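You operate a simulated robot arm through the tools that you are given. There is no shell and no other tool.

You are at the controls of a simulated robot arm. One attempt, no reset.

Task
Stir the oats and milk in the orange lunch box, then lid it.
Fine: Four rounds or more with the wooden spoon, till no streak shows; lay the spoon back; press the orange lunch lid home and stand the box on the orange tray. Put no bare finger in food or drink. Spill a teaspoon at most; pinch, break and dent nothing; leave nothing switched on. Set down upright: wooden spoon.

Only the result counts: the job must be done as asked and must still hold three seconds after the hand-in. Knocking over, shifting, dropping, spilling or breaking anything else fails it. A push-on lid holds only when it is set on centred and level and pressed home; a screw cap is set on level and turned clockwise until tight.

Robot
A 7-joint arm with a two-finger parallel gripper, fixed in place. Base frame: the origin is at the foot of the arm, x ahead of it, y to its left, z up; the work surface is at about z = 800. Readings come in mm, rad, newtons and seconds.
Its first joint turns from -2.897 to 2.897 rad. Payload 4.4 kg.
The tool frame sits at the grasp point between the pads (the TCP): z along the fingers, y along the line on which they close. The tips reach 23 mm beyond it. Largest opening 94 mm; finger width 38, thickness 10; the body of the gripper, 54 by 96 mm, starts 39 mm behind the TCP.
Orientation is told as [roll, pitch, yaw] about the base's x, y, z axes, in that order, counted from this pose: with the fingers straight down and closing along the base's y, the tool's x points along the base's -x, its y along +y and its z along -z.

Tools
- The arm moves only by the tool drive_tool. Its argument "motion" is a list that holds one entry, the list of rows, each a list of 7 numbers: the turn, a rotation vector about the tool's x, y, z in units of 4 degrees (1.0 is 4 degrees), then the shift along the tool's x, y, z in units of 25 mm (1.0 is 25 mm), then the opening, from 0 (shut) to 1 (fully open). In form: [[[wx, wy, wz, dx, dy, dz, hand], ...]]. A call has 1 to 20 rows; each row shifts and turns the commanded pose from where the row before left it, along the tool's axes as they then stand. A call with a number of a shift or a turn outside -1 to 1 is refused whole. Each row takes 0.2 s and may step no farther than 50 mm and 0.15 rad from the row before; otherwise, or with a gripper value out of range, the whole call is refused. Where a pose cannot be reached the arm comes as near as it can. A force on the tool above 40 N (or 10 N above the force at the start of the call, whichever is more), or a blocked arm, ends the call early, and 0.2 s more pass. Each finger travels about 72 mm/s and halts on what it meets, pressing with about 28 N; the grip force reading is that of the motor and also rises with nothing between the fingers. The clock runs only during rows and for 0.2 s after the last one: add rows that do not move to give the fingers time. The reply holds the time, the measured pose of the TCP, the force on the tool along the base axes, the opening and the grip force, in the units named above and with some noise, with the torque about the TCP (base axes, N m) and any sound that the robot's microphone picked up.
- Cameras (640 x 400 px; columns grow to the right, rows downward): "scene" is fixed at [220.6, 650.5, 1565.6]; the picture's right is [-0.41, -0.91, 0.00], its down [-0.64, 0.29, -0.71] and it looks along [0.65, -0.29, -0.70] (base axes); focal length 308 px, centre (320, 200). "wrist" rides on the gripper at [86, 16, -75] in the tool frame; the picture's right is [-0.18, 0.98, 0.00], its down [-0.58, -0.11, -0.81] and it looks along [-0.79, -0.15, 0.59] (tool axes); focal length 243 px, centre (320, 200). There is no depth. A picture from a camera that has moved, and an enlarged one, comes with that camera's place and axes in the base frame and with its lens.
- capture(camera): a new picture of that camera. No time passes.
- inspect(camera, box): a new picture of the part [left, top, right, bottom] of that camera's present view, enlarged. No time passes.
- finish_job(): hands the job in; it is judged then, once.

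Nothing tells you positions but the pictures and the camera data. Unless the task says otherwise, let go and move clear before handing in.

The tools are called by a JSON object that holds its "fn" and its "kwargs". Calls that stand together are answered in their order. drive_tool: Moves the arm, as the interface text tells. Its arguments: {"type":"object","properties":{"motion":{"type":"array"}},"required":["motion"]} The other tools are called the same way: capture (camera) takes a picture; inspect (camera, box) takes an enlarged picture of a part of a camera's view; finish_job () hands the job in.

At the start:

```text
time: 0.0
eef_pos: [656.2, 289.2, 1165.8]
orientation: [0.0, 0.001, 0.0]
force: [-0.5, 0.2, -0.4]
ft_torque: [-0.02, 0.0, -0.01]
width: 93.7
finger_force: 0.0
```

scene: 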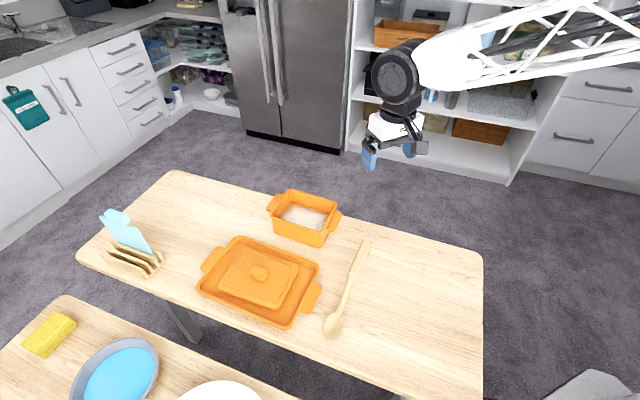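
wrist: 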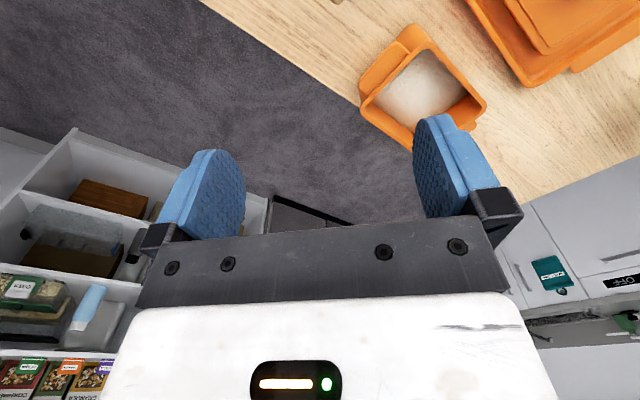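

I see the table with the orange lunch box (oats), an orange tray with the lid on it, and a wooden spoon. I'll look closer before moving.

{"fn": "inspect", "kwargs": {"camera": "scene", "box": [180, 170, 400, 350]}}

{"fn": "inspect", "kwargs": {"camera": "scene", "box": [250, 180, 350, 250]}}

{"fn": "inspect", "kwargs": {"camera": "scene", "box": [300, 230, 400, 345]}}

{"fn": "inspect", "kwargs": {"camera": "wrist", "box": [340, 0, 640, 180]}}

```text
2.22 times, centred on (290, 260) of scene
camera zoom: at [220.6, 650.5, 1565.6], right [-0.41, -0.91, 0.0], down [-0.64, 0.29, -0.71], along [0.65, -0.29, -0.7], focal length 685 px, centre (387, 67)
```

zoom: 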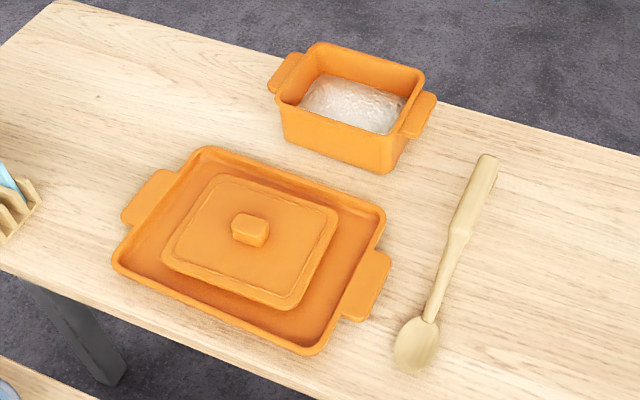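

```text
5.71 times, centred on (300, 215) of scene
camera zoom: at [220.6, 650.5, 1565.6], right [-0.41, -0.91, 0.0], down [-0.64, 0.29, -0.71], along [0.65, -0.29, -0.7], focal length 1761 px, centre (434, 114)
```

zoom: 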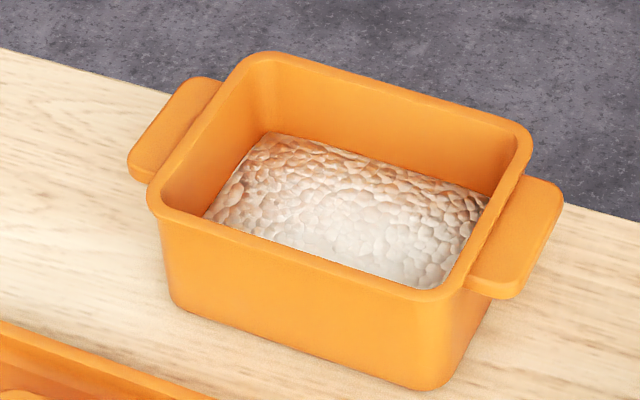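

```text
3.48 times, centred on (350, 288) of scene
camera zoom: at [220.6, 650.5, 1565.6], right [-0.41, -0.91, 0.0], down [-0.64, 0.29, -0.71], along [0.65, -0.29, -0.7], focal length 1072 px, centre (216, -104)
```

zoom: 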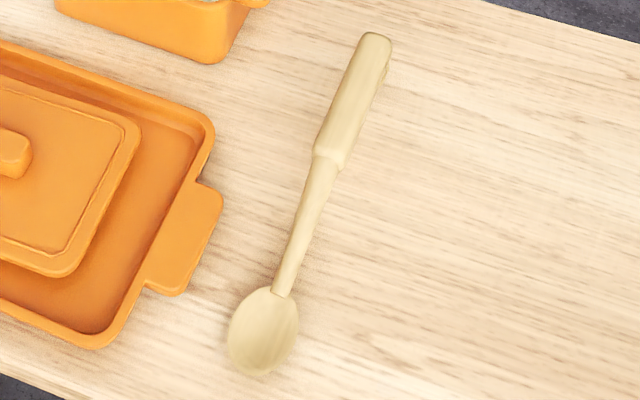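

```text
2.13 times, centred on (490, 90) of wrist
camera zoom: at [568.2, 305.1, 1241.7], right [0.18, 0.98, 0.0], down [0.58, -0.11, 0.81], along [0.79, -0.15, -0.59], focal length 518 px, centre (-43, 435)
```

zoom: 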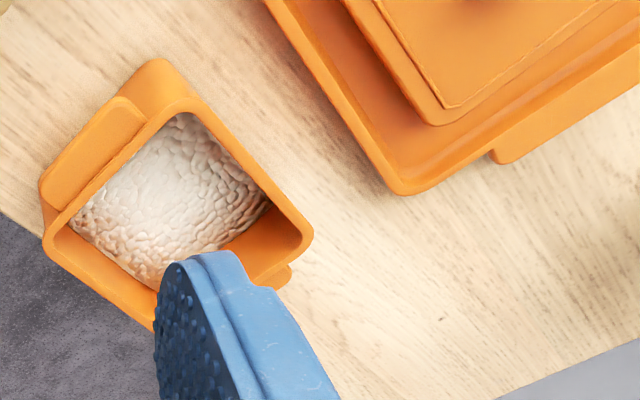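

The spoon lies with its handle end near (700,283) and its bowl near (509,485). The box is centred around (836,429), and the tray with the lid on it is near (703,622). I'll turn the gripper square to the spoon handle and come down above it for a better look.

{"fn": "drive_tool", "kwargs": {"motion": [[[0, 0, 0.9375, 0, 0, 0.4, 1], [0, 0, 0.9375, 0, 0, 0.4, 1], [0, 0, 0.9375, 0, 0, 0.4, 1], [0, 0, 0.9375, 0, 0, 0.4, 1], [0, 0, 0.9375, 0, 0, 0.4, 1], [0, 0, 0.9375, 0, 0, 0.4, 1], [0, 0, 0.9375, 0, 0, 0.4, 1], [0, 0, 0.9375, 0, 0, 0.4, 1], [0, 0, 0.9375, 0, 0, 0.4, 1], [0, 0, 0.9375, 0, 0, 0.4, 1], [0, 0, 0.9375, 0, 0, 0.4, 1], [0, 0, 0.9375, 0, 0, 0.4, 1], [0, 0, 0, 0.58, 0.61, 0, 1], [0, 0, 0, 0.58, 0.61, 0, 1], [0, 0, 0, 0, 0, 0, 1]]]}}

```text
time: 3.2
eef_pos: [655.8, 332.0, 1046.6]
orientation: [0.001, -0.001, -0.785]
force: [-0.7, -0.2, 0.2]
ft_torque: [-0.01, -0.02, 0.03]
width: 93.9
finger_force: 0.0
```

The arm is above the spoon handle with the yaw set. I'll take pictures to measure.

{"fn": "capture", "kwargs": {"camera": "wrist"}}

{"fn": "capture", "kwargs": {"camera": "scene"}}

```text
taken
camera wrist: at [605.2, 404.4, 1121.8], right [0.83, 0.56, 0.0], down [0.33, -0.49, 0.81], along [0.46, -0.67, -0.59], focal length 243 px, centre (320, 200)
```

wrist: 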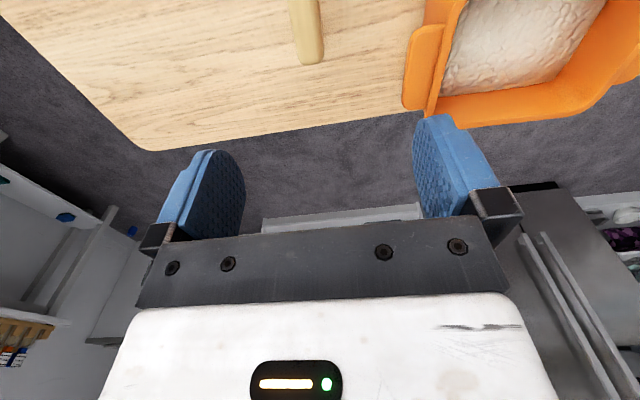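

```text
taken
```

scene: 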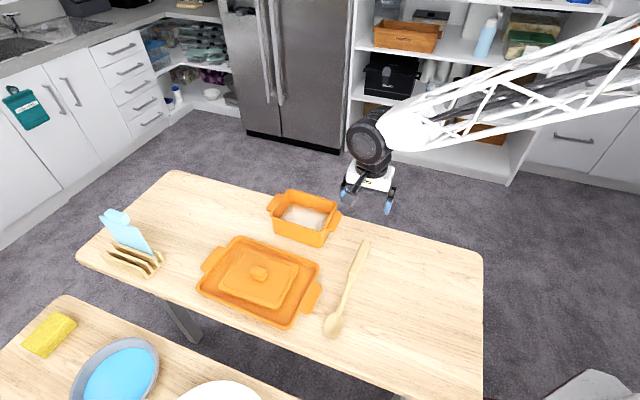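

The handle-end position from the two cameras disagrees by about 28 mm unless the handle end is raised. I'll shift along the spoon for a second viewpoint.

{"fn": "drive_tool", "kwargs": {"motion": [[[0, 0, 0, 1, 0, 0, 1], [0, 0, 0, 1, 0, 0, 1], [0, 0, 0, 1, 0, 0, 1], [0, 0, 0, 1, 0, 0, 1], [0, 0, 0, 1, 0, 0, 1], [0, 0, 0, 1, 0, 0, 1], [0, 0, 0, 0, 0, 0, 1]]]}}

{"fn": "capture", "kwargs": {"camera": "wrist"}}

```text
time: 4.8
eef_pos: [548.4, 437.4, 1047.8]
orientation: [0.0, 0.0, -0.786]
force: [-0.8, 1.0, -0.2]
ft_torque: [0.02, -0.02, -0.04]
width: 93.8
finger_force: 0.0
```

```text
taken
camera wrist: at [497.9, 509.5, 1122.9], right [0.83, 0.56, 0.0], down [0.33, -0.49, 0.81], along [0.46, -0.67, -0.59], focal length 243 px, centre (320, 200)
```

wrist: 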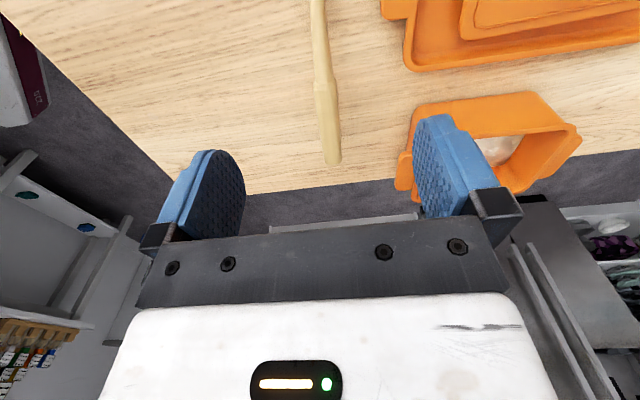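

Triangulation suggests the handle end may sit well above the table. I'll swing round to the base side of the spoon for a low side view of spoon, tray and box.

{"fn": "drive_tool", "kwargs": {"motion": [[[0, 0, 0, -0.574, -0.96, 0, 1], [0, 0, 0, -0.574, -0.96, 0, 1], [0, 0, 0, -0.574, -0.96, 0, 1], [0, 0, 0, -0.574, -0.96, 0, 1], [0, 0, 0, -0.574, -0.96, 0, 1], [0, 0, 0, -0.574, -0.96, 0, 1], [0, 0, 0, -0.574, -0.96, 0, 1], [0, 0, -1, 0, 0, 0, 1], [0, 0, -1, 0, 0, 0, 1], [0, 0, -1, 0, 0, 0, 1], [0, 0, -1, 0, 0, 0, 1], [0, 0, -1, 0, 0, 0, 1], [0, 0, -1, 0, 0, 0, 1], [0, 0, -1, 0, 0, 0, 1], [0, 0, -1, 0, 0, 0, 1], [0, 0, -1, 0, 0, 0, 1], [0, 0, -1, 0, 0, 0, 1], [0, 0, -1, 0, 0, 0, 1], [0, 0, -1, 0, 0, 0, 1]]]}}

{"fn": "drive_tool", "kwargs": {"motion": [[[0, 0, -1, 0, 0, 0, 1], [0, 0, -1, 0, 0, 0, 1], [0, 0, -1, 0, 0, 0, 1], [0, 0, -1, 0, 0, 0, 1], [0, 0, -1, 0, 0, 0, 1], [0, 0, -1, 0, 0, 0, 1], [0, 0, -1, 0, 0, 0, 1], [0, 0, -1, 0, 0, 0, 1], [0, 0, -1, 0, 0, 0, 1], [0, 0, -1, 0, 0, 0, 1], [0, 0, -0.5, 0, 0, 0, 1], [0, 0, 0, 0, 0, 1, 1], [0, 0, 0, 0, 0, 1, 1], [0, 0, 0, 0, 0, 1, 1], [0, 0, 0, 0, 0, 1, 1], [0, 0, 0, 0, 0, 0, 1]]]}}

{"fn": "capture", "kwargs": {"camera": "wrist"}}

```text
time: 8.8
eef_pos: [502.9, 246.1, 1047.4]
orientation: [0.001, 0.0, 0.053]
force: [0.9, -0.7, -0.1]
ft_torque: [0.01, -0.02, -0.01]
width: 94.0
finger_force: 0.1
```

```text
time: 12.2
eef_pos: [503.3, 249.6, 948.2]
orientation: [-0.001, 0.001, 0.786]
force: [0.4, 0.4, -1.1]
ft_torque: [-0.01, 0.0, 0.0]
width: 93.8
finger_force: 0.0
```

```text
taken
camera wrist: at [430.6, 200.4, 1023.0], right [-0.56, 0.83, 0.0], down [0.49, 0.33, 0.81], along [0.67, 0.46, -0.59], focal length 243 px, centre (320, 200)
```

wrist: 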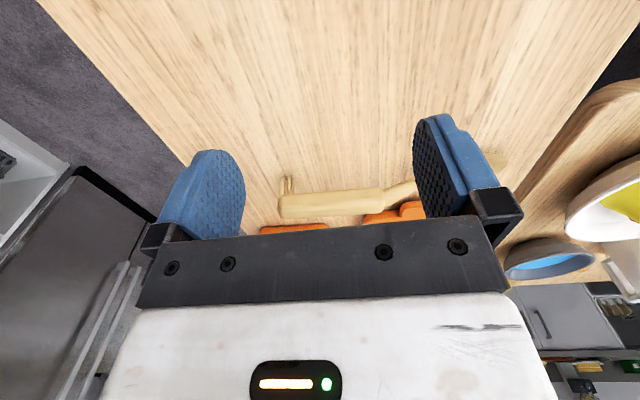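

{"fn": "inspect", "kwargs": {"camera": "wrist", "box": [240, 130, 440, 240]}}

```text
3.20 times, centred on (340, 185) of wrist
camera zoom: at [430.6, 200.4, 1023.0], right [-0.56, 0.83, 0.0], down [0.49, 0.33, 0.81], along [0.67, 0.46, -0.59], focal length 776 px, centre (256, 248)
```

zoom: 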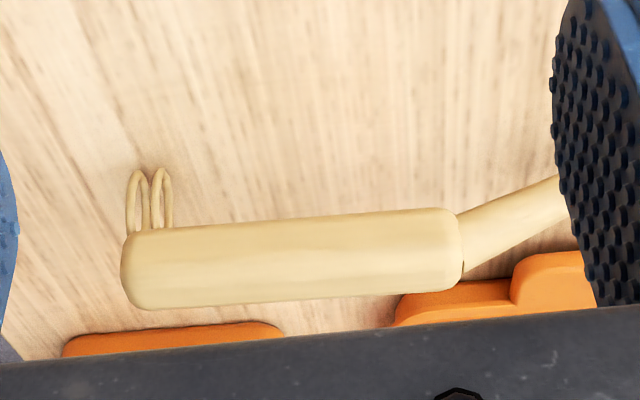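

The spoon stands on two little legs near its handle end: the handle is level at z≈848, and the bent shaft runs down to the bowl. It has to go back legs-down and bowl-up. I'll turn back and move above the handle.

{"fn": "drive_tool", "kwargs": {"motion": [[[0, 0, 1, 0, 0, 0, 1], [0, 0, 1, 0, 0, 0, 1], [0, 0, 1, 0, 0, 0, 1], [0, 0, 1, 0, 0, 0, 1], [0, 0, 1, 0, 0, 0, 1], [0, 0, 1, 0, 0, 0, 1], [0, 0, 1, 0, 0, 0, 1], [0, 0, 1, 0, 0, 0, 1], [0, 0, 1, 0, 0, 0, 1], [0, 0, 1, 0, 0, 0, 1], [0, 0, 1, 0, 0, 0, 1], [0, 0, 1, 0, 0, 0, 1], [0, 0, 1, 0, 0, 0, 1], [0, 0, 1, 0, 0, 0, 1], [0, 0, 1, 0, 0, 0, 1], [0, 0, 1, 0, 0, 0, 1], [0, 0, 1, 0, 0, 0, 1], [0, 0, 1, 0, 0, 0, 1], [0, 0, 1, 0, 0, 0, 1], [0, 0, 1, 0, 0, 0, 1]]]}}

{"fn": "drive_tool", "kwargs": {"motion": [[[0, 0, 1, 0, 0, 0, 1], [0, 0, 1, 0, 0, 0, 1], [0, 0, 1, 0, 0, 0, 1], [0, 0, 0, -0.099, 0.882, 0, 1], [0, 0, 0, -0.099, 0.882, 0, 1], [0, 0, 0, -0.099, 0.882, 0, 1], [0, 0, 0, -0.099, 0.882, 0, 1], [0, 0, 0, -0.099, 0.882, 0, 1], [0, 0, 0, -0.099, 0.882, 0, 1], [0, 0, 0, -0.099, 0.882, 0, 1], [0, 0, 0, 0, 0, 0, 1]]]}}

{"fn": "capture", "kwargs": {"camera": "wrist"}}

{"fn": "inspect", "kwargs": {"camera": "scene", "box": [260, 160, 420, 340]}}

```text
time: 16.4
eef_pos: [502.6, 248.5, 946.8]
orientation: [-0.001, 0.001, -0.613]
force: [0.1, 0.1, 0.3]
ft_torque: [-0.02, 0.02, 0.04]
width: 94.3
finger_force: 0.0
```

```text
time: 18.8
eef_pos: [626.9, 340.8, 948.7]
orientation: [0.001, 0.001, -0.82]
force: [-0.7, 0.5, 0.1]
ft_torque: [-0.01, 0.02, 0.01]
width: 94.1
finger_force: 0.1
```

```text
taken
camera wrist: at [579.6, 415.4, 1023.1], right [0.84, 0.54, 0.0], down [0.32, -0.5, 0.81], along [0.43, -0.68, -0.59], focal length 243 px, centre (320, 200)
```

wrist: 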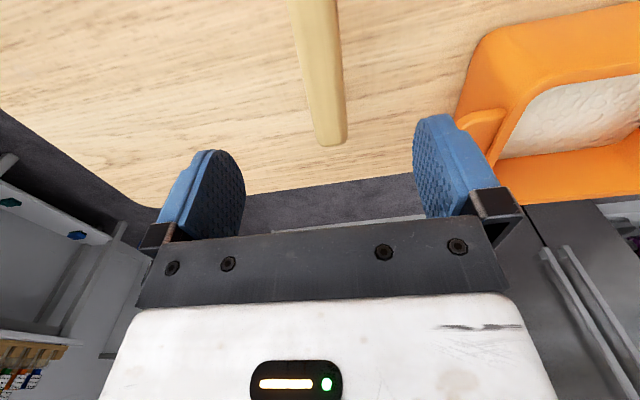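

```text
2.22 times, centred on (340, 250) of scene
camera zoom: at [220.6, 650.5, 1565.6], right [-0.41, -0.91, 0.0], down [-0.64, 0.29, -0.71], along [0.65, -0.29, -0.7], focal length 685 px, centre (276, 89)
```

zoom: 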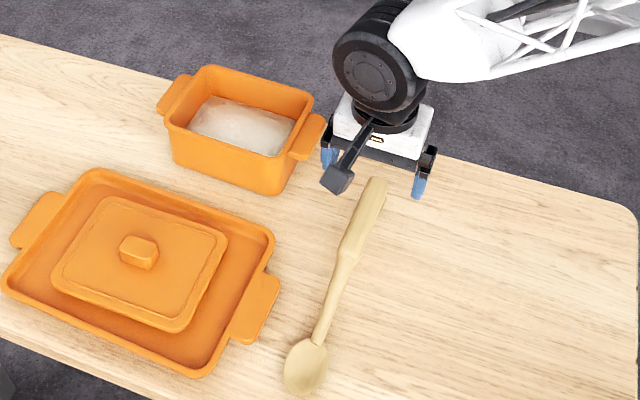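

The handle end is at about (669,296) and I'm centred over the handle. I'll descend to z≈848, close on it, and check.

{"fn": "drive_tool", "kwargs": {"motion": [[[0, 0, 0.42, 0, 0.1, 0.8, 1], [0, 0, 0, 0, 0, 1, 1], [0, 0, 0, 0, 0, 1, 1], [0, 0, 0, 0, 0, 0.8, 1], [0, 0, 0, 0, 0, 0.4, 1], [0, 0, 0, 0, 0, 0, 1]]]}}

{"fn": "capture", "kwargs": {"camera": "wrist"}}

{"fn": "inspect", "kwargs": {"camera": "scene", "box": [300, 180, 420, 270]}}

```text
time: 20.2
eef_pos: [631.1, 342.0, 847.2]
orientation: [0.001, 0.0, -0.85]
force: [0.2, 0.8, 0.3]
ft_torque: [-0.02, -0.04, -0.02]
width: 94.1
finger_force: 0.1
```

```text
taken
camera wrist: at [585.7, 417.5, 921.8], right [0.86, 0.51, 0.0], down [0.3, -0.51, 0.81], along [0.41, -0.69, -0.59], focal length 243 px, centre (320, 200)
```

wrist: 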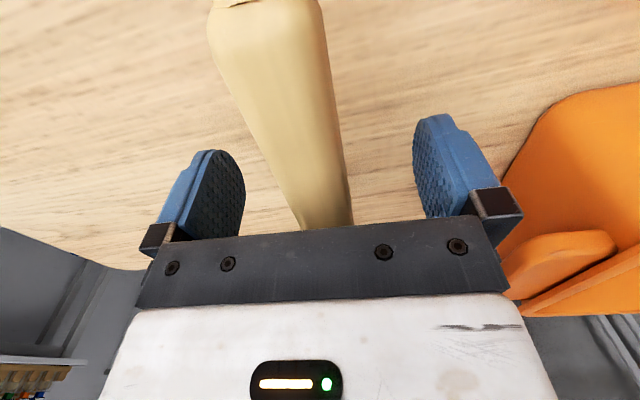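

```text
4.44 times, centred on (360, 225) of scene
camera zoom: at [220.6, 650.5, 1565.6], right [-0.41, -0.91, 0.0], down [-0.64, 0.29, -0.71], along [0.65, -0.29, -0.7], focal length 1370 px, centre (142, 89)
```

zoom: 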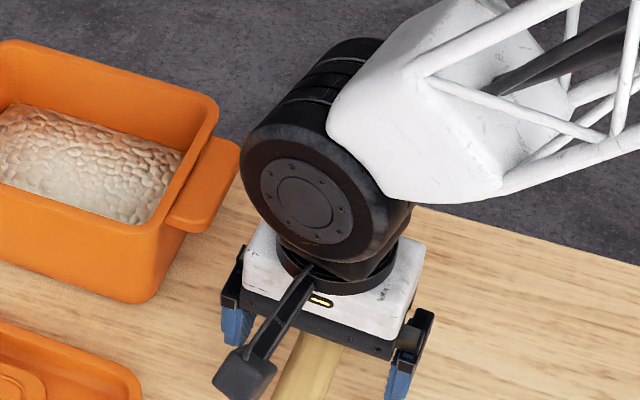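

{"fn": "drive_tool", "kwargs": {"motion": [[[0, 0, 0, 0, 0, 0, 0.3], [0, 0, 0, 0, 0, 0, 0.3], [0, 0, 0, 0, 0, 0, 0.3], [0, 0, 0, 0, 0, 0, 0.1], [0, 0, 0, 0, 0, 0, 0], [0, 0, 0, 0, 0, 0, 0], [0, 0, 0, 0, 0, 0, 0]]]}}

{"fn": "capture", "kwargs": {"camera": "wrist"}}

{"fn": "inspect", "kwargs": {"camera": "scene", "box": [260, 180, 420, 345]}}

```text
time: 21.8
eef_pos: [631.4, 341.2, 845.8]
orientation: [-0.001, 0.0, -0.849]
force: [-0.1, -1.0, 0.0]
ft_torque: [-0.1, -0.07, -0.04]
width: 27.3
finger_force: 27.9
```

```text
taken
camera wrist: at [585.7, 417.5, 921.9], right [0.86, 0.51, 0.0], down [0.3, -0.51, 0.81], along [0.41, -0.69, -0.59], focal length 243 px, centre (320, 200)
```

wrist: 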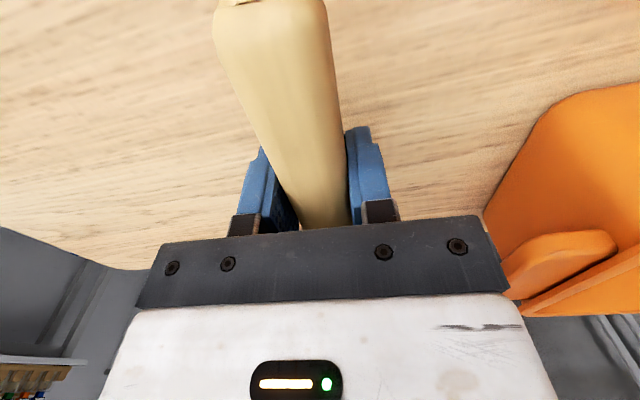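

```text
2.42 times, centred on (340, 262) of scene
camera zoom: at [220.6, 650.5, 1565.6], right [-0.41, -0.91, 0.0], down [-0.64, 0.29, -0.71], along [0.65, -0.29, -0.7], focal length 747 px, centre (272, 48)
```

zoom: 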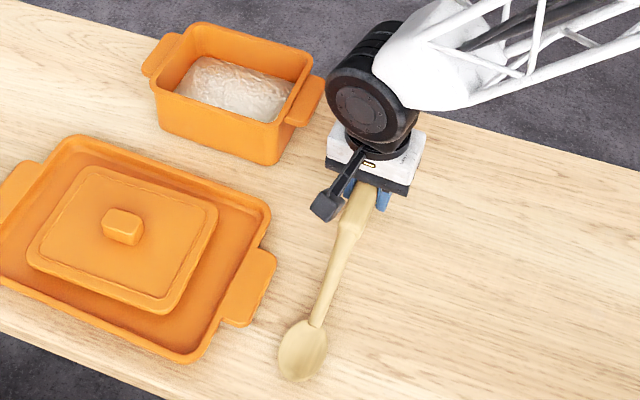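

The spoon is gripped at a width of 27.3 mm, at TCP (631.3,341.5,846.5) and yaw −0.85, which I'll reuse to return it. I'll lift it straight up and look.

{"fn": "drive_tool", "kwargs": {"motion": [[[0, 0, 0, 0, 0, -0.2, 0], [0, 0, 0, 0, 0, -0.5, 0], [0, 0, 0, 0, 0, -1, 0], [0, 0, 0, 0, 0, -1, 0], [0, 0, 0, 0, 0, -1, 0], [0, 0, 0, 0, 0, -1, 0], [0, 0, 0, 0, 0, -1, 0], [0, 0, 0, 0, 0, -1, 0], [0, 0, 0, 0, 0, -1, 0], [0, 0, 0, 0, 0, -1, 0], [0, 0, 0, 0, 0, -1, 0], [0, 0, 0, 0, 0, -1, 0], [0, 0, 0, 0, 0, -1, 0], [0, 0, 0, 0, 0, -0.5, 0], [0, 0, 0, 0, 0, 0, 0]]]}}

{"fn": "capture", "kwargs": {"camera": "scene"}}

{"fn": "capture", "kwargs": {"camera": "wrist"}}

```text
time: 25.0
eef_pos: [630.1, 341.3, 1152.7]
orientation: [-0.001, -0.001, -0.85]
force: [0.6, 0.2, 0.1]
ft_torque: [-0.02, 0.01, 0.02]
width: 27.3
finger_force: 27.8
```

```text
taken
```

scene: 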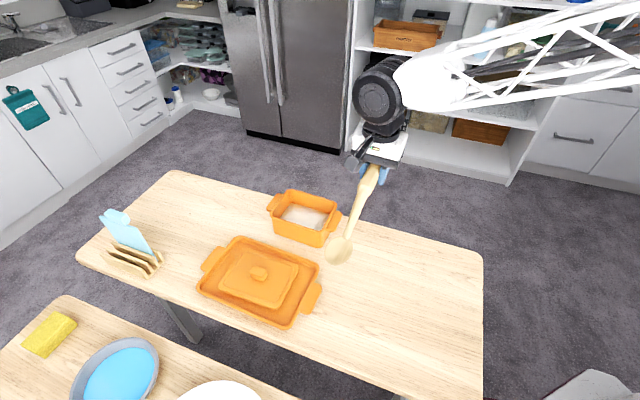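

```text
taken
camera wrist: at [585.1, 416.5, 1227.7], right [0.86, 0.51, 0.0], down [0.3, -0.51, 0.81], along [0.41, -0.69, -0.59], focal length 243 px, centre (320, 200)
```

wrist: 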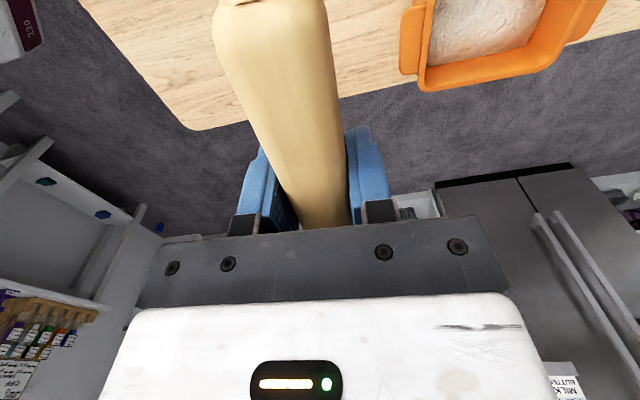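

The spoon is held firmly. Next I'll tip the hand outward by 70° so the spoon hangs down.

{"fn": "drive_tool", "kwargs": {"motion": [[[0, -0.972, 0, 0, 0, 0, 0], [0, -0.972, 0, 0, 0, 0, 0], [0, -0.972, 0, 0, 0, 0, 0], [0, -0.972, 0, 0, 0, 0, 0], [0, -0.972, 0, 0, 0, 0, 0], [0, -0.972, 0, 0, 0, 0, 0], [0, -0.972, 0, 0, 0, 0, 0], [0, -0.972, 0, 0, 0, 0, 0], [0, -0.972, 0, 0, 0, 0, 0], [0, -0.972, 0, 0, 0, 0, 0], [0, -0.972, 0, 0, 0, 0, 0], [0, -0.972, 0, 0, 0, 0, 0], [0, -0.972, 0, 0, 0, 0, 0], [0, -0.972, 0, 0, 0, 0, 0], [0, -0.972, 0, 0, 0, 0, 0], [0, -0.972, 0, 0, 0, 0, 0], [0, -0.972, 0, 0, 0, 0, 0], [0, -0.972, 0, 0, 0, 0, 0], [0, 0, 0, 0, 0, 0, 0]]]}}

{"fn": "capture", "kwargs": {"camera": "scene"}}

```text
time: 29.0
eef_pos: [627.8, 342.9, 1151.7]
orientation: [0.001, -1.223, -0.85]
force: [0.2, 0.4, -0.3]
ft_torque: [0.01, 0.02, 0.0]
width: 27.3
finger_force: 27.7
```

```text
taken
```

scene: 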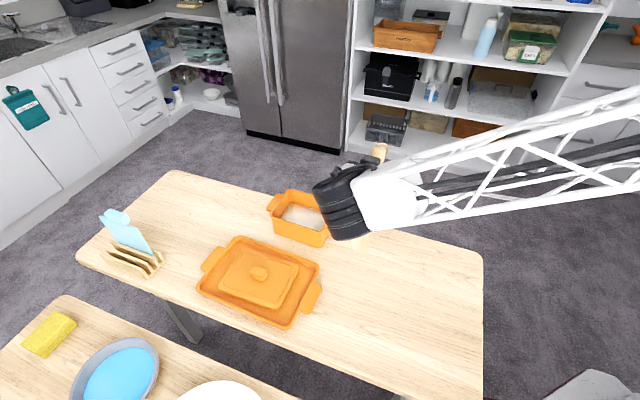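

Now I'll swing the yaw to line up with the box's long axis (about 42°).

{"fn": "drive_tool", "kwargs": {"motion": [[[-0.93, 0, -0.338, 0, 0, 0, 0], [-0.93, 0, -0.338, 0, 0, 0, 0], [-0.93, 0, -0.338, 0, 0, 0, 0], [-0.93, 0, -0.338, 0, 0, 0, 0], [-0.93, 0, -0.338, 0, 0, 0, 0], [-0.93, 0, -0.338, 0, 0, 0, 0], [-0.93, 0, -0.338, 0, 0, 0, 0], [-0.93, 0, -0.338, 0, 0, 0, 0], [-0.93, 0, -0.338, 0, 0, 0, 0], [-0.93, 0, -0.338, 0, 0, 0, 0], [-0.93, 0, -0.338, 0, 0, 0, 0], [-0.93, 0, -0.338, 0, 0, 0, 0], [-0.93, 0, -0.338, 0, 0, 0, 0], [-0.93, 0, -0.338, 0, 0, 0, 0], [-0.93, 0, -0.338, 0, 0, 0, 0], [-0.93, 0, -0.338, 0, 0, 0, 0], [-0.93, 0, -0.338, 0, 0, 0, 0], [-0.93, 0, -0.338, 0, 0, 0, 0], [-0.93, 0, -0.338, 0, 0, 0, 0], [-0.93, 0, -0.338, 0, 0, 0, 0]]]}}

{"fn": "drive_tool", "kwargs": {"motion": [[[-0.93, 0, -0.338, 0, 0, 0, 0], [-0.93, 0, -0.338, 0, 0, 0, 0], [-0.93, 0, -0.338, 0, 0, 0, 0], [0, 0, 0, 0, 0, 0, 0]]]}}

{"fn": "capture", "kwargs": {"camera": "scene"}}

{"fn": "capture", "kwargs": {"camera": "wrist"}}

```text
time: 33.2
eef_pos: [629.3, 341.7, 1150.3]
orientation: [0.0, -1.221, 0.533]
force: [-1.0, -0.9, -0.7]
ft_torque: [-0.01, 0.01, 0.02]
width: 27.3
finger_force: 27.2
```

```text
time: 34.2
eef_pos: [629.7, 341.9, 1153.8]
orientation: [0.003, -1.224, 0.739]
force: [-0.1, -0.2, -1.9]
ft_torque: [0.03, 0.01, -0.01]
width: 27.4
finger_force: 28.0
```

```text
taken
```

scene: 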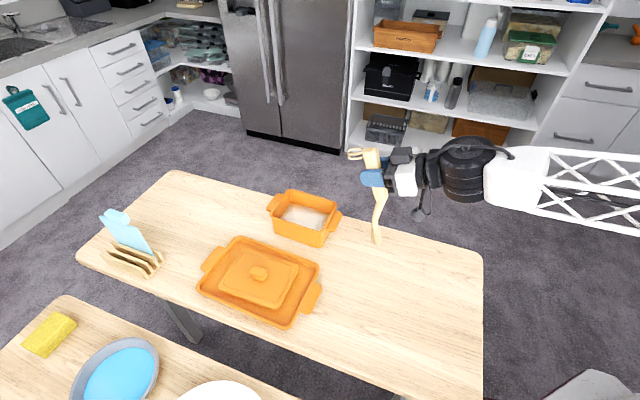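

```text
taken
camera wrist: at [544.5, 287.1, 1096.7], right [-0.62, 0.77, 0.17], down [-0.34, -0.46, 0.82], along [0.71, 0.45, 0.54], focal length 243 px, centre (320, 200)
```

wrist: 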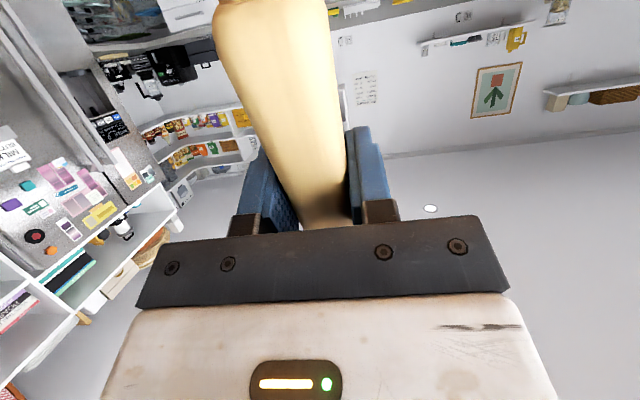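

{"fn": "inspect", "kwargs": {"camera": "scene", "box": [330, 130, 450, 260]}}

```text
3.08 times, centred on (390, 195) of scene
camera zoom: at [220.6, 650.5, 1565.6], right [-0.41, -0.91, 0.0], down [-0.64, 0.29, -0.71], along [0.65, -0.29, -0.7], focal length 948 px, centre (105, 215)
```

zoom: 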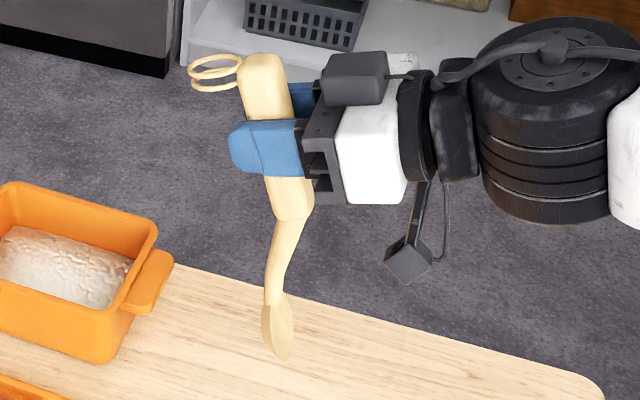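

The spoon hangs near vertical, with its tip about 228 mm below the TCP and 35 mm back. I'll move over the box centre, staying above the rim.

{"fn": "drive_tool", "kwargs": {"motion": [[[0, 0, 0, -0.3055, -0.2716, 0.84, 0], [0, 0, 0, -0.3055, -0.2716, 0.84, 0], [0, 0, 0, -0.3055, -0.2716, 0.84, 0], [0, 0, 0, -0.3055, -0.2716, 0.84, 0], [0, 0, 0, -0.3055, -0.2716, 0.84, 0], [0, 0, 0, -0.3055, -0.2716, 0.84, 0], [0, 0, 0, -0.3055, -0.2716, 0.84, 0], [0, 0, 0, -0.3055, -0.2716, 0.84, 0], [0, 0, 0, -0.3055, -0.2716, 0.84, 0], [0, 0, 0, -0.3055, -0.2716, 0.84, 0], [0, 0, 0, -0.3055, -0.2716, 0.84, 0], [0, 0, 0, 0, 0, 0, 0], [0, 0, 0, 0, 0, 0, 0]]]}}

{"fn": "inspect", "kwargs": {"camera": "scene", "box": [250, 110, 410, 260]}}

```text
time: 37.0
eef_pos: [860.5, 450.4, 1152.1]
orientation: [0.001, -1.222, 0.738]
force: [-0.7, -0.3, -0.1]
ft_torque: [0.0, 0.04, 0.0]
width: 27.6
finger_force: 28.4
```

```text
2.67 times, centred on (330, 185) of scene
camera zoom: at [220.6, 650.5, 1565.6], right [-0.41, -0.91, 0.0], down [-0.64, 0.29, -0.71], along [0.65, -0.29, -0.7], focal length 822 px, centre (293, 240)
```

zoom: 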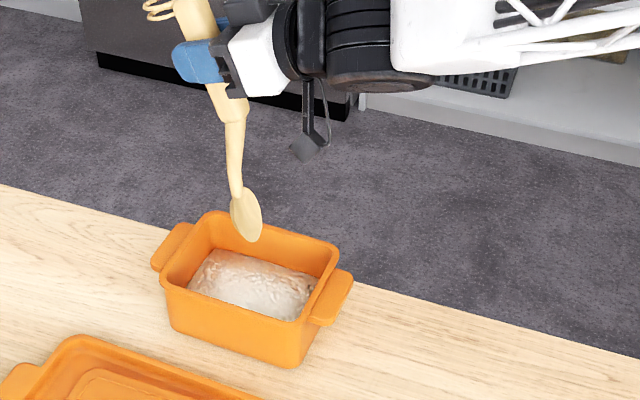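

The spoon tip is right over the box centre. I'll lower it gently toward the oats.

{"fn": "drive_tool", "kwargs": {"motion": [[[0, 0, 0, 0.564, 0, 0.205, 0], [0, 0, 0, 0.564, 0, 0.205, 0], [0, 0, 0, 0.564, 0, 0.205, 0], [0, 0, 0, 0.564, 0, 0.205, 0], [0, 0, 0, 0.564, 0, 0.205, 0], [0, 0, 0, 0.564, 0, 0.205, 0], [0, 0, 0, 0, 0, 0, 0]]]}}

{"fn": "inspect", "kwargs": {"camera": "scene", "box": [260, 170, 360, 250]}}

```text
time: 38.6
eef_pos: [861.8, 452.4, 1061.6]
orientation: [0.002, -1.224, 0.738]
force: [0.8, 0.3, -1.0]
ft_torque: [0.0, 0.0, -0.01]
width: 27.7
finger_force: 27.9
```

```text
5.00 times, centred on (310, 210) of scene
camera zoom: at [220.6, 650.5, 1565.6], right [-0.41, -0.91, 0.0], down [-0.64, 0.29, -0.71], along [0.65, -0.29, -0.7], focal length 1541 px, centre (370, 150)
```

zoom: 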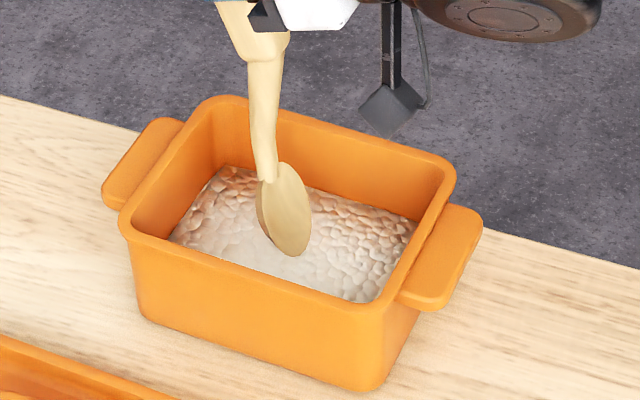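

The spoon is inside the walls and about at the food surface. I'll go slowly deeper.

{"fn": "drive_tool", "kwargs": {"motion": [[[0, 0, 0, 0.226, 0, 0.082, 0], [0, 0, 0, 0.226, 0, 0.082, 0], [0, 0, 0, 0.226, 0, 0.082, 0], [0, 0, 0, 0, 0, 0, 0]]]}}

{"fn": "inspect", "kwargs": {"camera": "scene", "box": [260, 170, 360, 250]}}

```text
time: 39.6
eef_pos: [861.8, 452.8, 1043.4]
orientation: [0.002, -1.223, 0.736]
force: [-0.3, 0.0, -0.2]
ft_torque: [0.0, -0.01, 0.0]
width: 27.5
finger_force: 28.3
```

```text
5.00 times, centred on (310, 210) of scene
camera zoom: at [220.6, 650.5, 1565.6], right [-0.41, -0.91, 0.0], down [-0.64, 0.29, -0.71], along [0.65, -0.29, -0.7], focal length 1541 px, centre (370, 150)
```

zoom: 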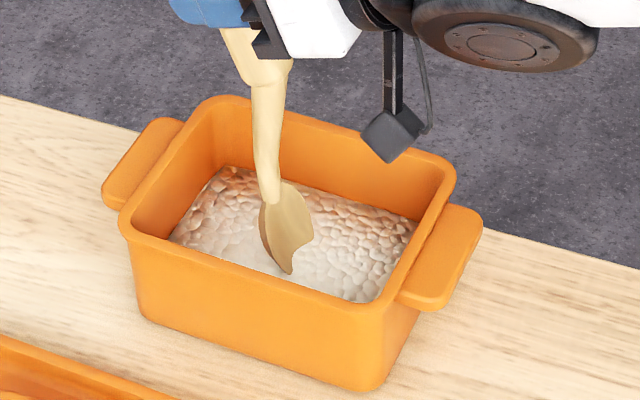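

The tip is in the oats with almost no force. I'll go 4 mm deeper and make a first gentle round.

{"fn": "drive_tool", "kwargs": {"motion": [[[0, 0, 0, 0.15, 0, 0.055, 0], [0, 0, 0, -0.219, 0, 0.6016, 0], [0, 0, 0, -0.219, 0, 0.6016, 0], [0, 0, 0, 0.0588, 0.3, -0.1617, 0], [0, 0, 0, 0.16, 0.22, -0.44, 0], [0, 0, 0, 0.219, 0.08, -0.6016, 0], [0, 0, 0, 0.219, -0.08, -0.6016, 0], [0, 0, 0, 0.16, -0.22, -0.44, 0], [0, 0, 0, 0.0588, -0.3, -0.1617, 0], [0, 0, 0, -0.0588, -0.3, 0.1617, 0], [0, 0, 0, -0.16, -0.22, 0.44, 0], [0, 0, 0, -0.219, -0.08, 0.6016, 0], [0, 0, 0, -0.219, 0.08, 0.6016, 0], [0, 0, 0, -0.16, 0.22, 0.44, 0], [0, 0, 0, -0.0588, 0.3, 0.1617, 0]]]}}

{"fn": "inspect", "kwargs": {"camera": "scene", "box": [260, 170, 360, 250]}}

```text
time: 42.8
eef_pos: [884.7, 473.4, 1037.9]
orientation: [0.0, -1.225, 0.739]
force: [-0.2, 0.1, -0.8]
ft_torque: [0.0, -0.01, 0.01]
width: 27.5
finger_force: 28.1
```

```text
5.00 times, centred on (310, 210) of scene
camera zoom: at [220.6, 650.5, 1565.6], right [-0.41, -0.91, 0.0], down [-0.64, 0.29, -0.71], along [0.65, -0.29, -0.7], focal length 1541 px, centre (370, 150)
```

zoom: 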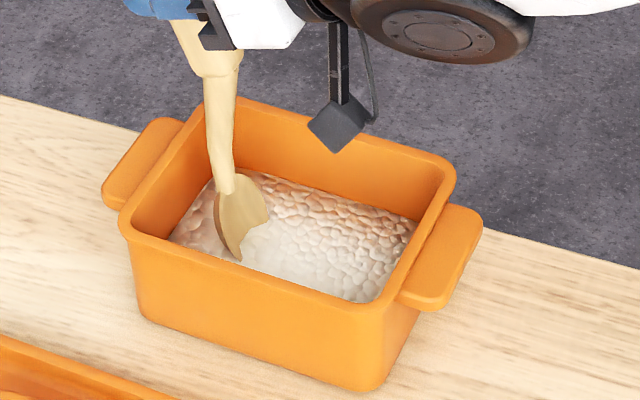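

The first round went cleanly. I'll continue with more rounds.

{"fn": "drive_tool", "kwargs": {"motion": [[[0, 0, 0, 0.0588, 0.34, -0.1617, 0], [0, 0, 0, 0.16, 0.25, -0.44, 0], [0, 0, 0, 0.219, 0.09, -0.6016, 0], [0, 0, 0, 0.219, -0.09, -0.6016, 0], [0, 0, 0, 0.16, -0.25, -0.44, 0], [0, 0, 0, 0.0588, -0.34, -0.1617, 0], [0, 0, 0, -0.0588, -0.34, 0.1617, 0], [0, 0, 0, -0.16, -0.25, 0.44, 0], [0, 0, 0, -0.219, -0.09, 0.6016, 0], [0, 0, 0, -0.219, 0.09, 0.6016, 0], [0, 0, 0, -0.16, 0.25, 0.44, 0], [0, 0, 0, -0.0588, 0.34, 0.1617, 0]]]}}

{"fn": "drive_tool", "kwargs": {"motion": [[[0, 0, 0, 0.0588, 0.34, -0.1617, 0], [0, 0, 0, 0.16, 0.25, -0.44, 0], [0, 0, 0, 0.219, 0.09, -0.6016, 0], [0, 0, 0, 0.219, -0.09, -0.6016, 0], [0, 0, 0, 0.16, -0.25, -0.44, 0], [0, 0, 0, 0.0588, -0.34, -0.1617, 0], [0, 0, 0, -0.0588, -0.34, 0.1617, 0], [0, 0, 0, -0.16, -0.25, 0.44, 0], [0, 0, 0, -0.219, -0.09, 0.6016, 0], [0, 0, 0, -0.219, 0.09, 0.6016, 0], [0, 0, 0, -0.16, 0.25, 0.44, 0], [0, 0, 0, -0.0588, 0.34, 0.1617, 0]]]}}

{"fn": "drive_tool", "kwargs": {"motion": [[[0, 0, 0, 0.0588, 0.34, -0.1617, 0], [0, 0, 0, 0.16, 0.25, -0.44, 0], [0, 0, 0, 0.219, 0.09, -0.6016, 0], [0, 0, 0, 0.219, -0.09, -0.6016, 0], [0, 0, 0, 0.16, -0.25, -0.44, 0], [0, 0, 0, 0.0588, -0.34, -0.1617, 0], [0, 0, 0, -0.0588, -0.34, 0.1617, 0], [0, 0, 0, -0.16, -0.25, 0.44, 0], [0, 0, 0, -0.219, -0.09, 0.6016, 0], [0, 0, 0, -0.219, 0.09, 0.6016, 0], [0, 0, 0, -0.16, 0.25, 0.44, 0], [0, 0, 0, -0.0588, 0.34, 0.1617, 0]]]}}

{"fn": "inspect", "kwargs": {"camera": "scene", "box": [260, 170, 360, 250]}}

```text
time: 45.4
eef_pos: [886.0, 475.7, 1040.1]
orientation: [0.002, -1.224, 0.736]
force: [0.0, -0.6, -0.3]
ft_torque: [0.0, -0.02, -0.03]
width: 27.3
finger_force: 27.6
```

```text
time: 48.0
eef_pos: [884.9, 473.8, 1039.0]
orientation: [0.002, -1.224, 0.737]
force: [-1.4, 0.8, -0.7]
ft_torque: [0.02, 0.01, 0.0]
width: 27.5
finger_force: 28.3
```

```text
time: 50.6
eef_pos: [885.8, 475.1, 1040.1]
orientation: [0.003, -1.221, 0.736]
force: [0.1, -0.6, -1.1]
ft_torque: [0.0, -0.01, -0.02]
width: 27.6
finger_force: 28.0
```

```text
5.00 times, centred on (310, 210) of scene
camera zoom: at [220.6, 650.5, 1565.6], right [-0.41, -0.91, 0.0], down [-0.64, 0.29, -0.71], along [0.65, -0.29, -0.7], focal length 1541 px, centre (370, 150)
```

zoom: 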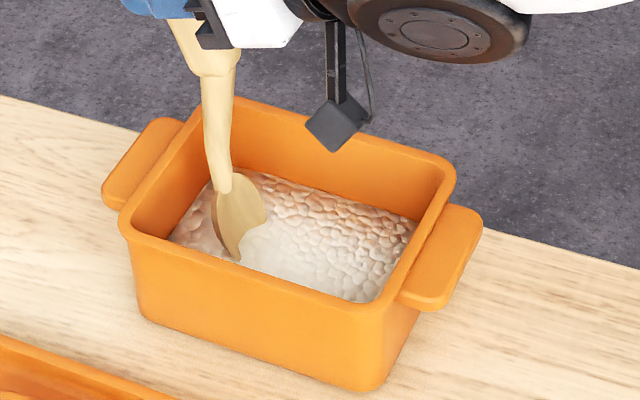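

{"fn": "inspect", "kwargs": {"camera": "scene", "box": [282, 198, 352, 238]}}

```text
9.14 times, centred on (317, 218) of scene
camera zoom: at [220.6, 650.5, 1565.6], right [-0.41, -0.91, 0.0], down [-0.64, 0.29, -0.71], along [0.65, -0.29, -0.7], focal length 2818 px, centre (347, 35)
```

zoom: 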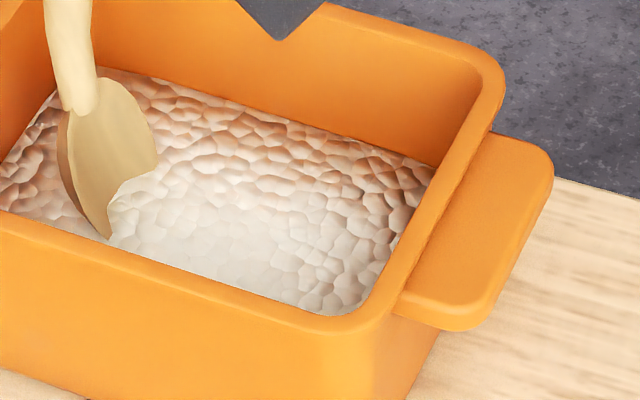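

The stirring looks uniform so far. I'll add several wider rounds to reach all of the food.

{"fn": "drive_tool", "kwargs": {"motion": [[[0, 0, 0, -0.137, 0, 0.376, 0], [0, 0, 0, 0.077, 0.4, -0.2117, 0], [0, 0, 0, 0.2107, 0.293, -0.579, 0], [0, 0, 0, 0.2873, 0.107, -0.7896, 0], [0, 0, 0, 0.2873, -0.107, -0.7896, 0], [0, 0, 0, 0.2107, -0.293, -0.579, 0], [0, 0, 0, 0.077, -0.4, -0.2117, 0], [0, 0, 0, -0.077, -0.4, 0.2117, 0], [0, 0, 0, -0.2107, -0.293, 0.579, 0], [0, 0, 0, -0.2873, -0.107, 0.7896, 0], [0, 0, 0, -0.2873, 0.107, 0.7896, 0], [0, 0, 0, -0.2107, 0.293, 0.579, 0], [0, 0, 0, -0.077, 0.4, 0.2117, 0]]]}}

{"fn": "inspect", "kwargs": {"camera": "scene", "box": [260, 170, 360, 250]}}

```text
time: 53.4
eef_pos: [894.1, 480.7, 1039.5]
orientation: [0.003, -1.225, 0.735]
force: [-1.0, 0.3, 0.4]
ft_torque: [0.0, -0.01, -0.04]
width: 27.7
finger_force: 27.9
```

```text
5.00 times, centred on (310, 210) of scene
camera zoom: at [220.6, 650.5, 1565.6], right [-0.41, -0.91, 0.0], down [-0.64, 0.29, -0.71], along [0.65, -0.29, -0.7], focal length 1541 px, centre (370, 150)
```

zoom: 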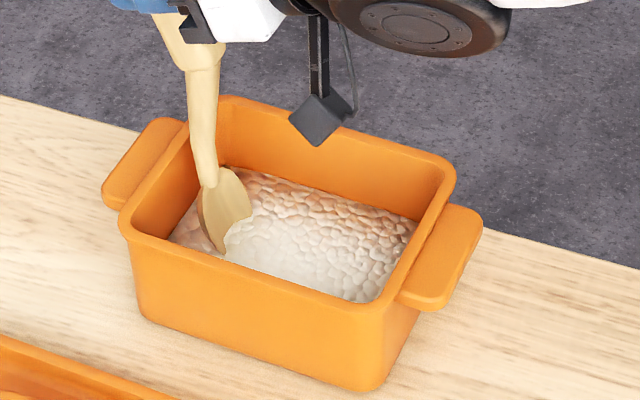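

{"fn": "drive_tool", "kwargs": {"motion": [[[0, 0, 0, 0.077, 0.4, -0.2117, 0], [0, 0, 0, 0.2107, 0.293, -0.579, 0], [0, 0, 0, 0.2873, 0.107, -0.7896, 0], [0, 0, 0, 0.2873, -0.107, -0.7896, 0], [0, 0, 0, 0.2107, -0.293, -0.579, 0], [0, 0, 0, 0.077, -0.4, -0.2117, 0], [0, 0, 0, -0.077, -0.4, 0.2117, 0], [0, 0, 0, -0.2107, -0.293, 0.579, 0], [0, 0, 0, -0.2873, -0.107, 0.7896, 0], [0, 0, 0, -0.2873, 0.107, 0.7896, 0], [0, 0, 0, -0.2107, 0.293, 0.579, 0], [0, 0, 0, -0.077, 0.4, 0.2117, 0]]]}}

{"fn": "drive_tool", "kwargs": {"motion": [[[0, 0, 0, 0.077, 0.4, -0.2117, 0], [0, 0, 0, 0.2107, 0.293, -0.579, 0], [0, 0, 0, 0.2873, 0.107, -0.7896, 0], [0, 0, 0, 0.2873, -0.107, -0.7896, 0], [0, 0, 0, 0.2107, -0.293, -0.579, 0], [0, 0, 0, 0.077, -0.4, -0.2117, 0], [0, 0, 0, -0.077, -0.4, 0.2117, 0], [0, 0, 0, -0.2107, -0.293, 0.579, 0], [0, 0, 0, -0.2873, -0.107, 0.7896, 0], [0, 0, 0, -0.2873, 0.107, 0.7896, 0], [0, 0, 0, -0.2107, 0.293, 0.579, 0], [0, 0, 0, -0.077, 0.4, 0.2117, 0]]]}}

{"fn": "drive_tool", "kwargs": {"motion": [[[0, 0, 0, 0.077, 0.3, -0.2117, 0], [0, 0, 0, 0.16, 0.25, -0.44, 0], [0, 0, 0, 0.219, 0.09, -0.6016, 0], [0, 0, 0, 0.219, -0.09, -0.6016, 0], [0, 0, 0, 0.16, -0.25, -0.44, 0], [0, 0, 0, 0.0588, -0.3, -0.1617, 0], [0, 0, 0, -0.0588, -0.3, 0.1617, 0], [0, 0, 0, -0.16, -0.25, 0.44, 0], [0, 0, 0, -0.219, -0.09, 0.6016, 0], [0, 0, 0, -0.1, 0.34, 0.275, 0], [0, 0, 0, 0, 0, 0, 0], [0, 0, 0, 0, 0, 0, 0]]]}}

{"fn": "inspect", "kwargs": {"camera": "scene", "box": [260, 170, 360, 250]}}

```text
time: 56.0
eef_pos: [893.2, 482.1, 1038.5]
orientation: [0.004, -1.225, 0.735]
force: [-0.3, -0.4, -0.7]
ft_torque: [0.02, 0.02, 0.04]
width: 27.7
finger_force: 27.6
```

```text
time: 58.6
eef_pos: [894.3, 479.7, 1039.6]
orientation: [0.001, -1.223, 0.735]
force: [-0.3, -1.0, -1.1]
ft_torque: [-0.01, 0.03, -0.02]
width: 27.5
finger_force: 27.8
```

```text
time: 61.2
eef_pos: [878.7, 458.1, 1038.2]
orientation: [0.003, -1.221, 0.738]
force: [-0.7, -0.1, -0.5]
ft_torque: [0.01, 0.0, 0.01]
width: 27.6
finger_force: 28.3
```

```text
5.00 times, centred on (310, 210) of scene
camera zoom: at [220.6, 650.5, 1565.6], right [-0.41, -0.91, 0.0], down [-0.64, 0.29, -0.71], along [0.65, -0.29, -0.7], focal length 1541 px, centre (370, 150)
```

zoom: 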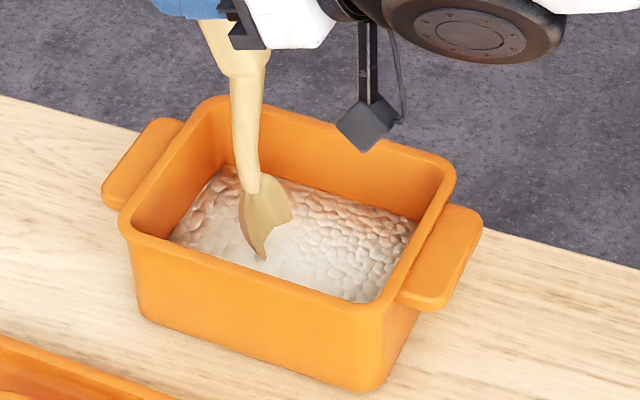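

About eight rounds are done. I'll raise the spoon slowly and let it drip over the box.

{"fn": "drive_tool", "kwargs": {"motion": [[[0, 0, 0, -0.188, 0, -0.0684, 0], [0, 0, 0, -0.188, 0, -0.0684, 0], [0, 0, 0, -0.188, 0, -0.0684, 0], [0, 0, 0, -0.188, 0, -0.0684, 0], [0, 0, 0, -0.188, 0, -0.0684, 0], [0, 0, 0, -0.188, 0, -0.0684, 0], [0, 0, 0, -0.188, 0, -0.0684, 0], [0, 0, 0, 0, 0, 0, 0], [0, 0, 0, 0, 0, 0, 0], [0, 0, 0, 0, 0, 0, 0], [0, 0, 0, 0, 0, 0, 0], [0, 0, 0, 0, 0, 0, 0], [0, 0, 0, 0, 0, 0, 0], [0, 0, 0, 0, 0, 0, 0], [0, 0, 0, 0, 0, 0, 0]]]}}

{"fn": "inspect", "kwargs": {"camera": "scene", "box": [260, 170, 360, 250]}}

```text
time: 64.4
eef_pos: [877.1, 457.5, 1073.8]
orientation: [0.002, -1.223, 0.736]
force: [-0.2, -0.1, -1.7]
ft_torque: [0.0, 0.0, -0.01]
width: 27.4
finger_force: 27.7
```

```text
5.00 times, centred on (310, 210) of scene
camera zoom: at [220.6, 650.5, 1565.6], right [-0.41, -0.91, 0.0], down [-0.64, 0.29, -0.71], along [0.65, -0.29, -0.7], focal length 1541 px, centre (370, 150)
```

zoom: 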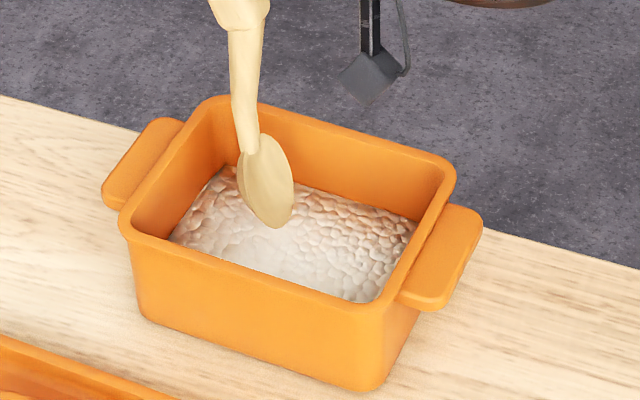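

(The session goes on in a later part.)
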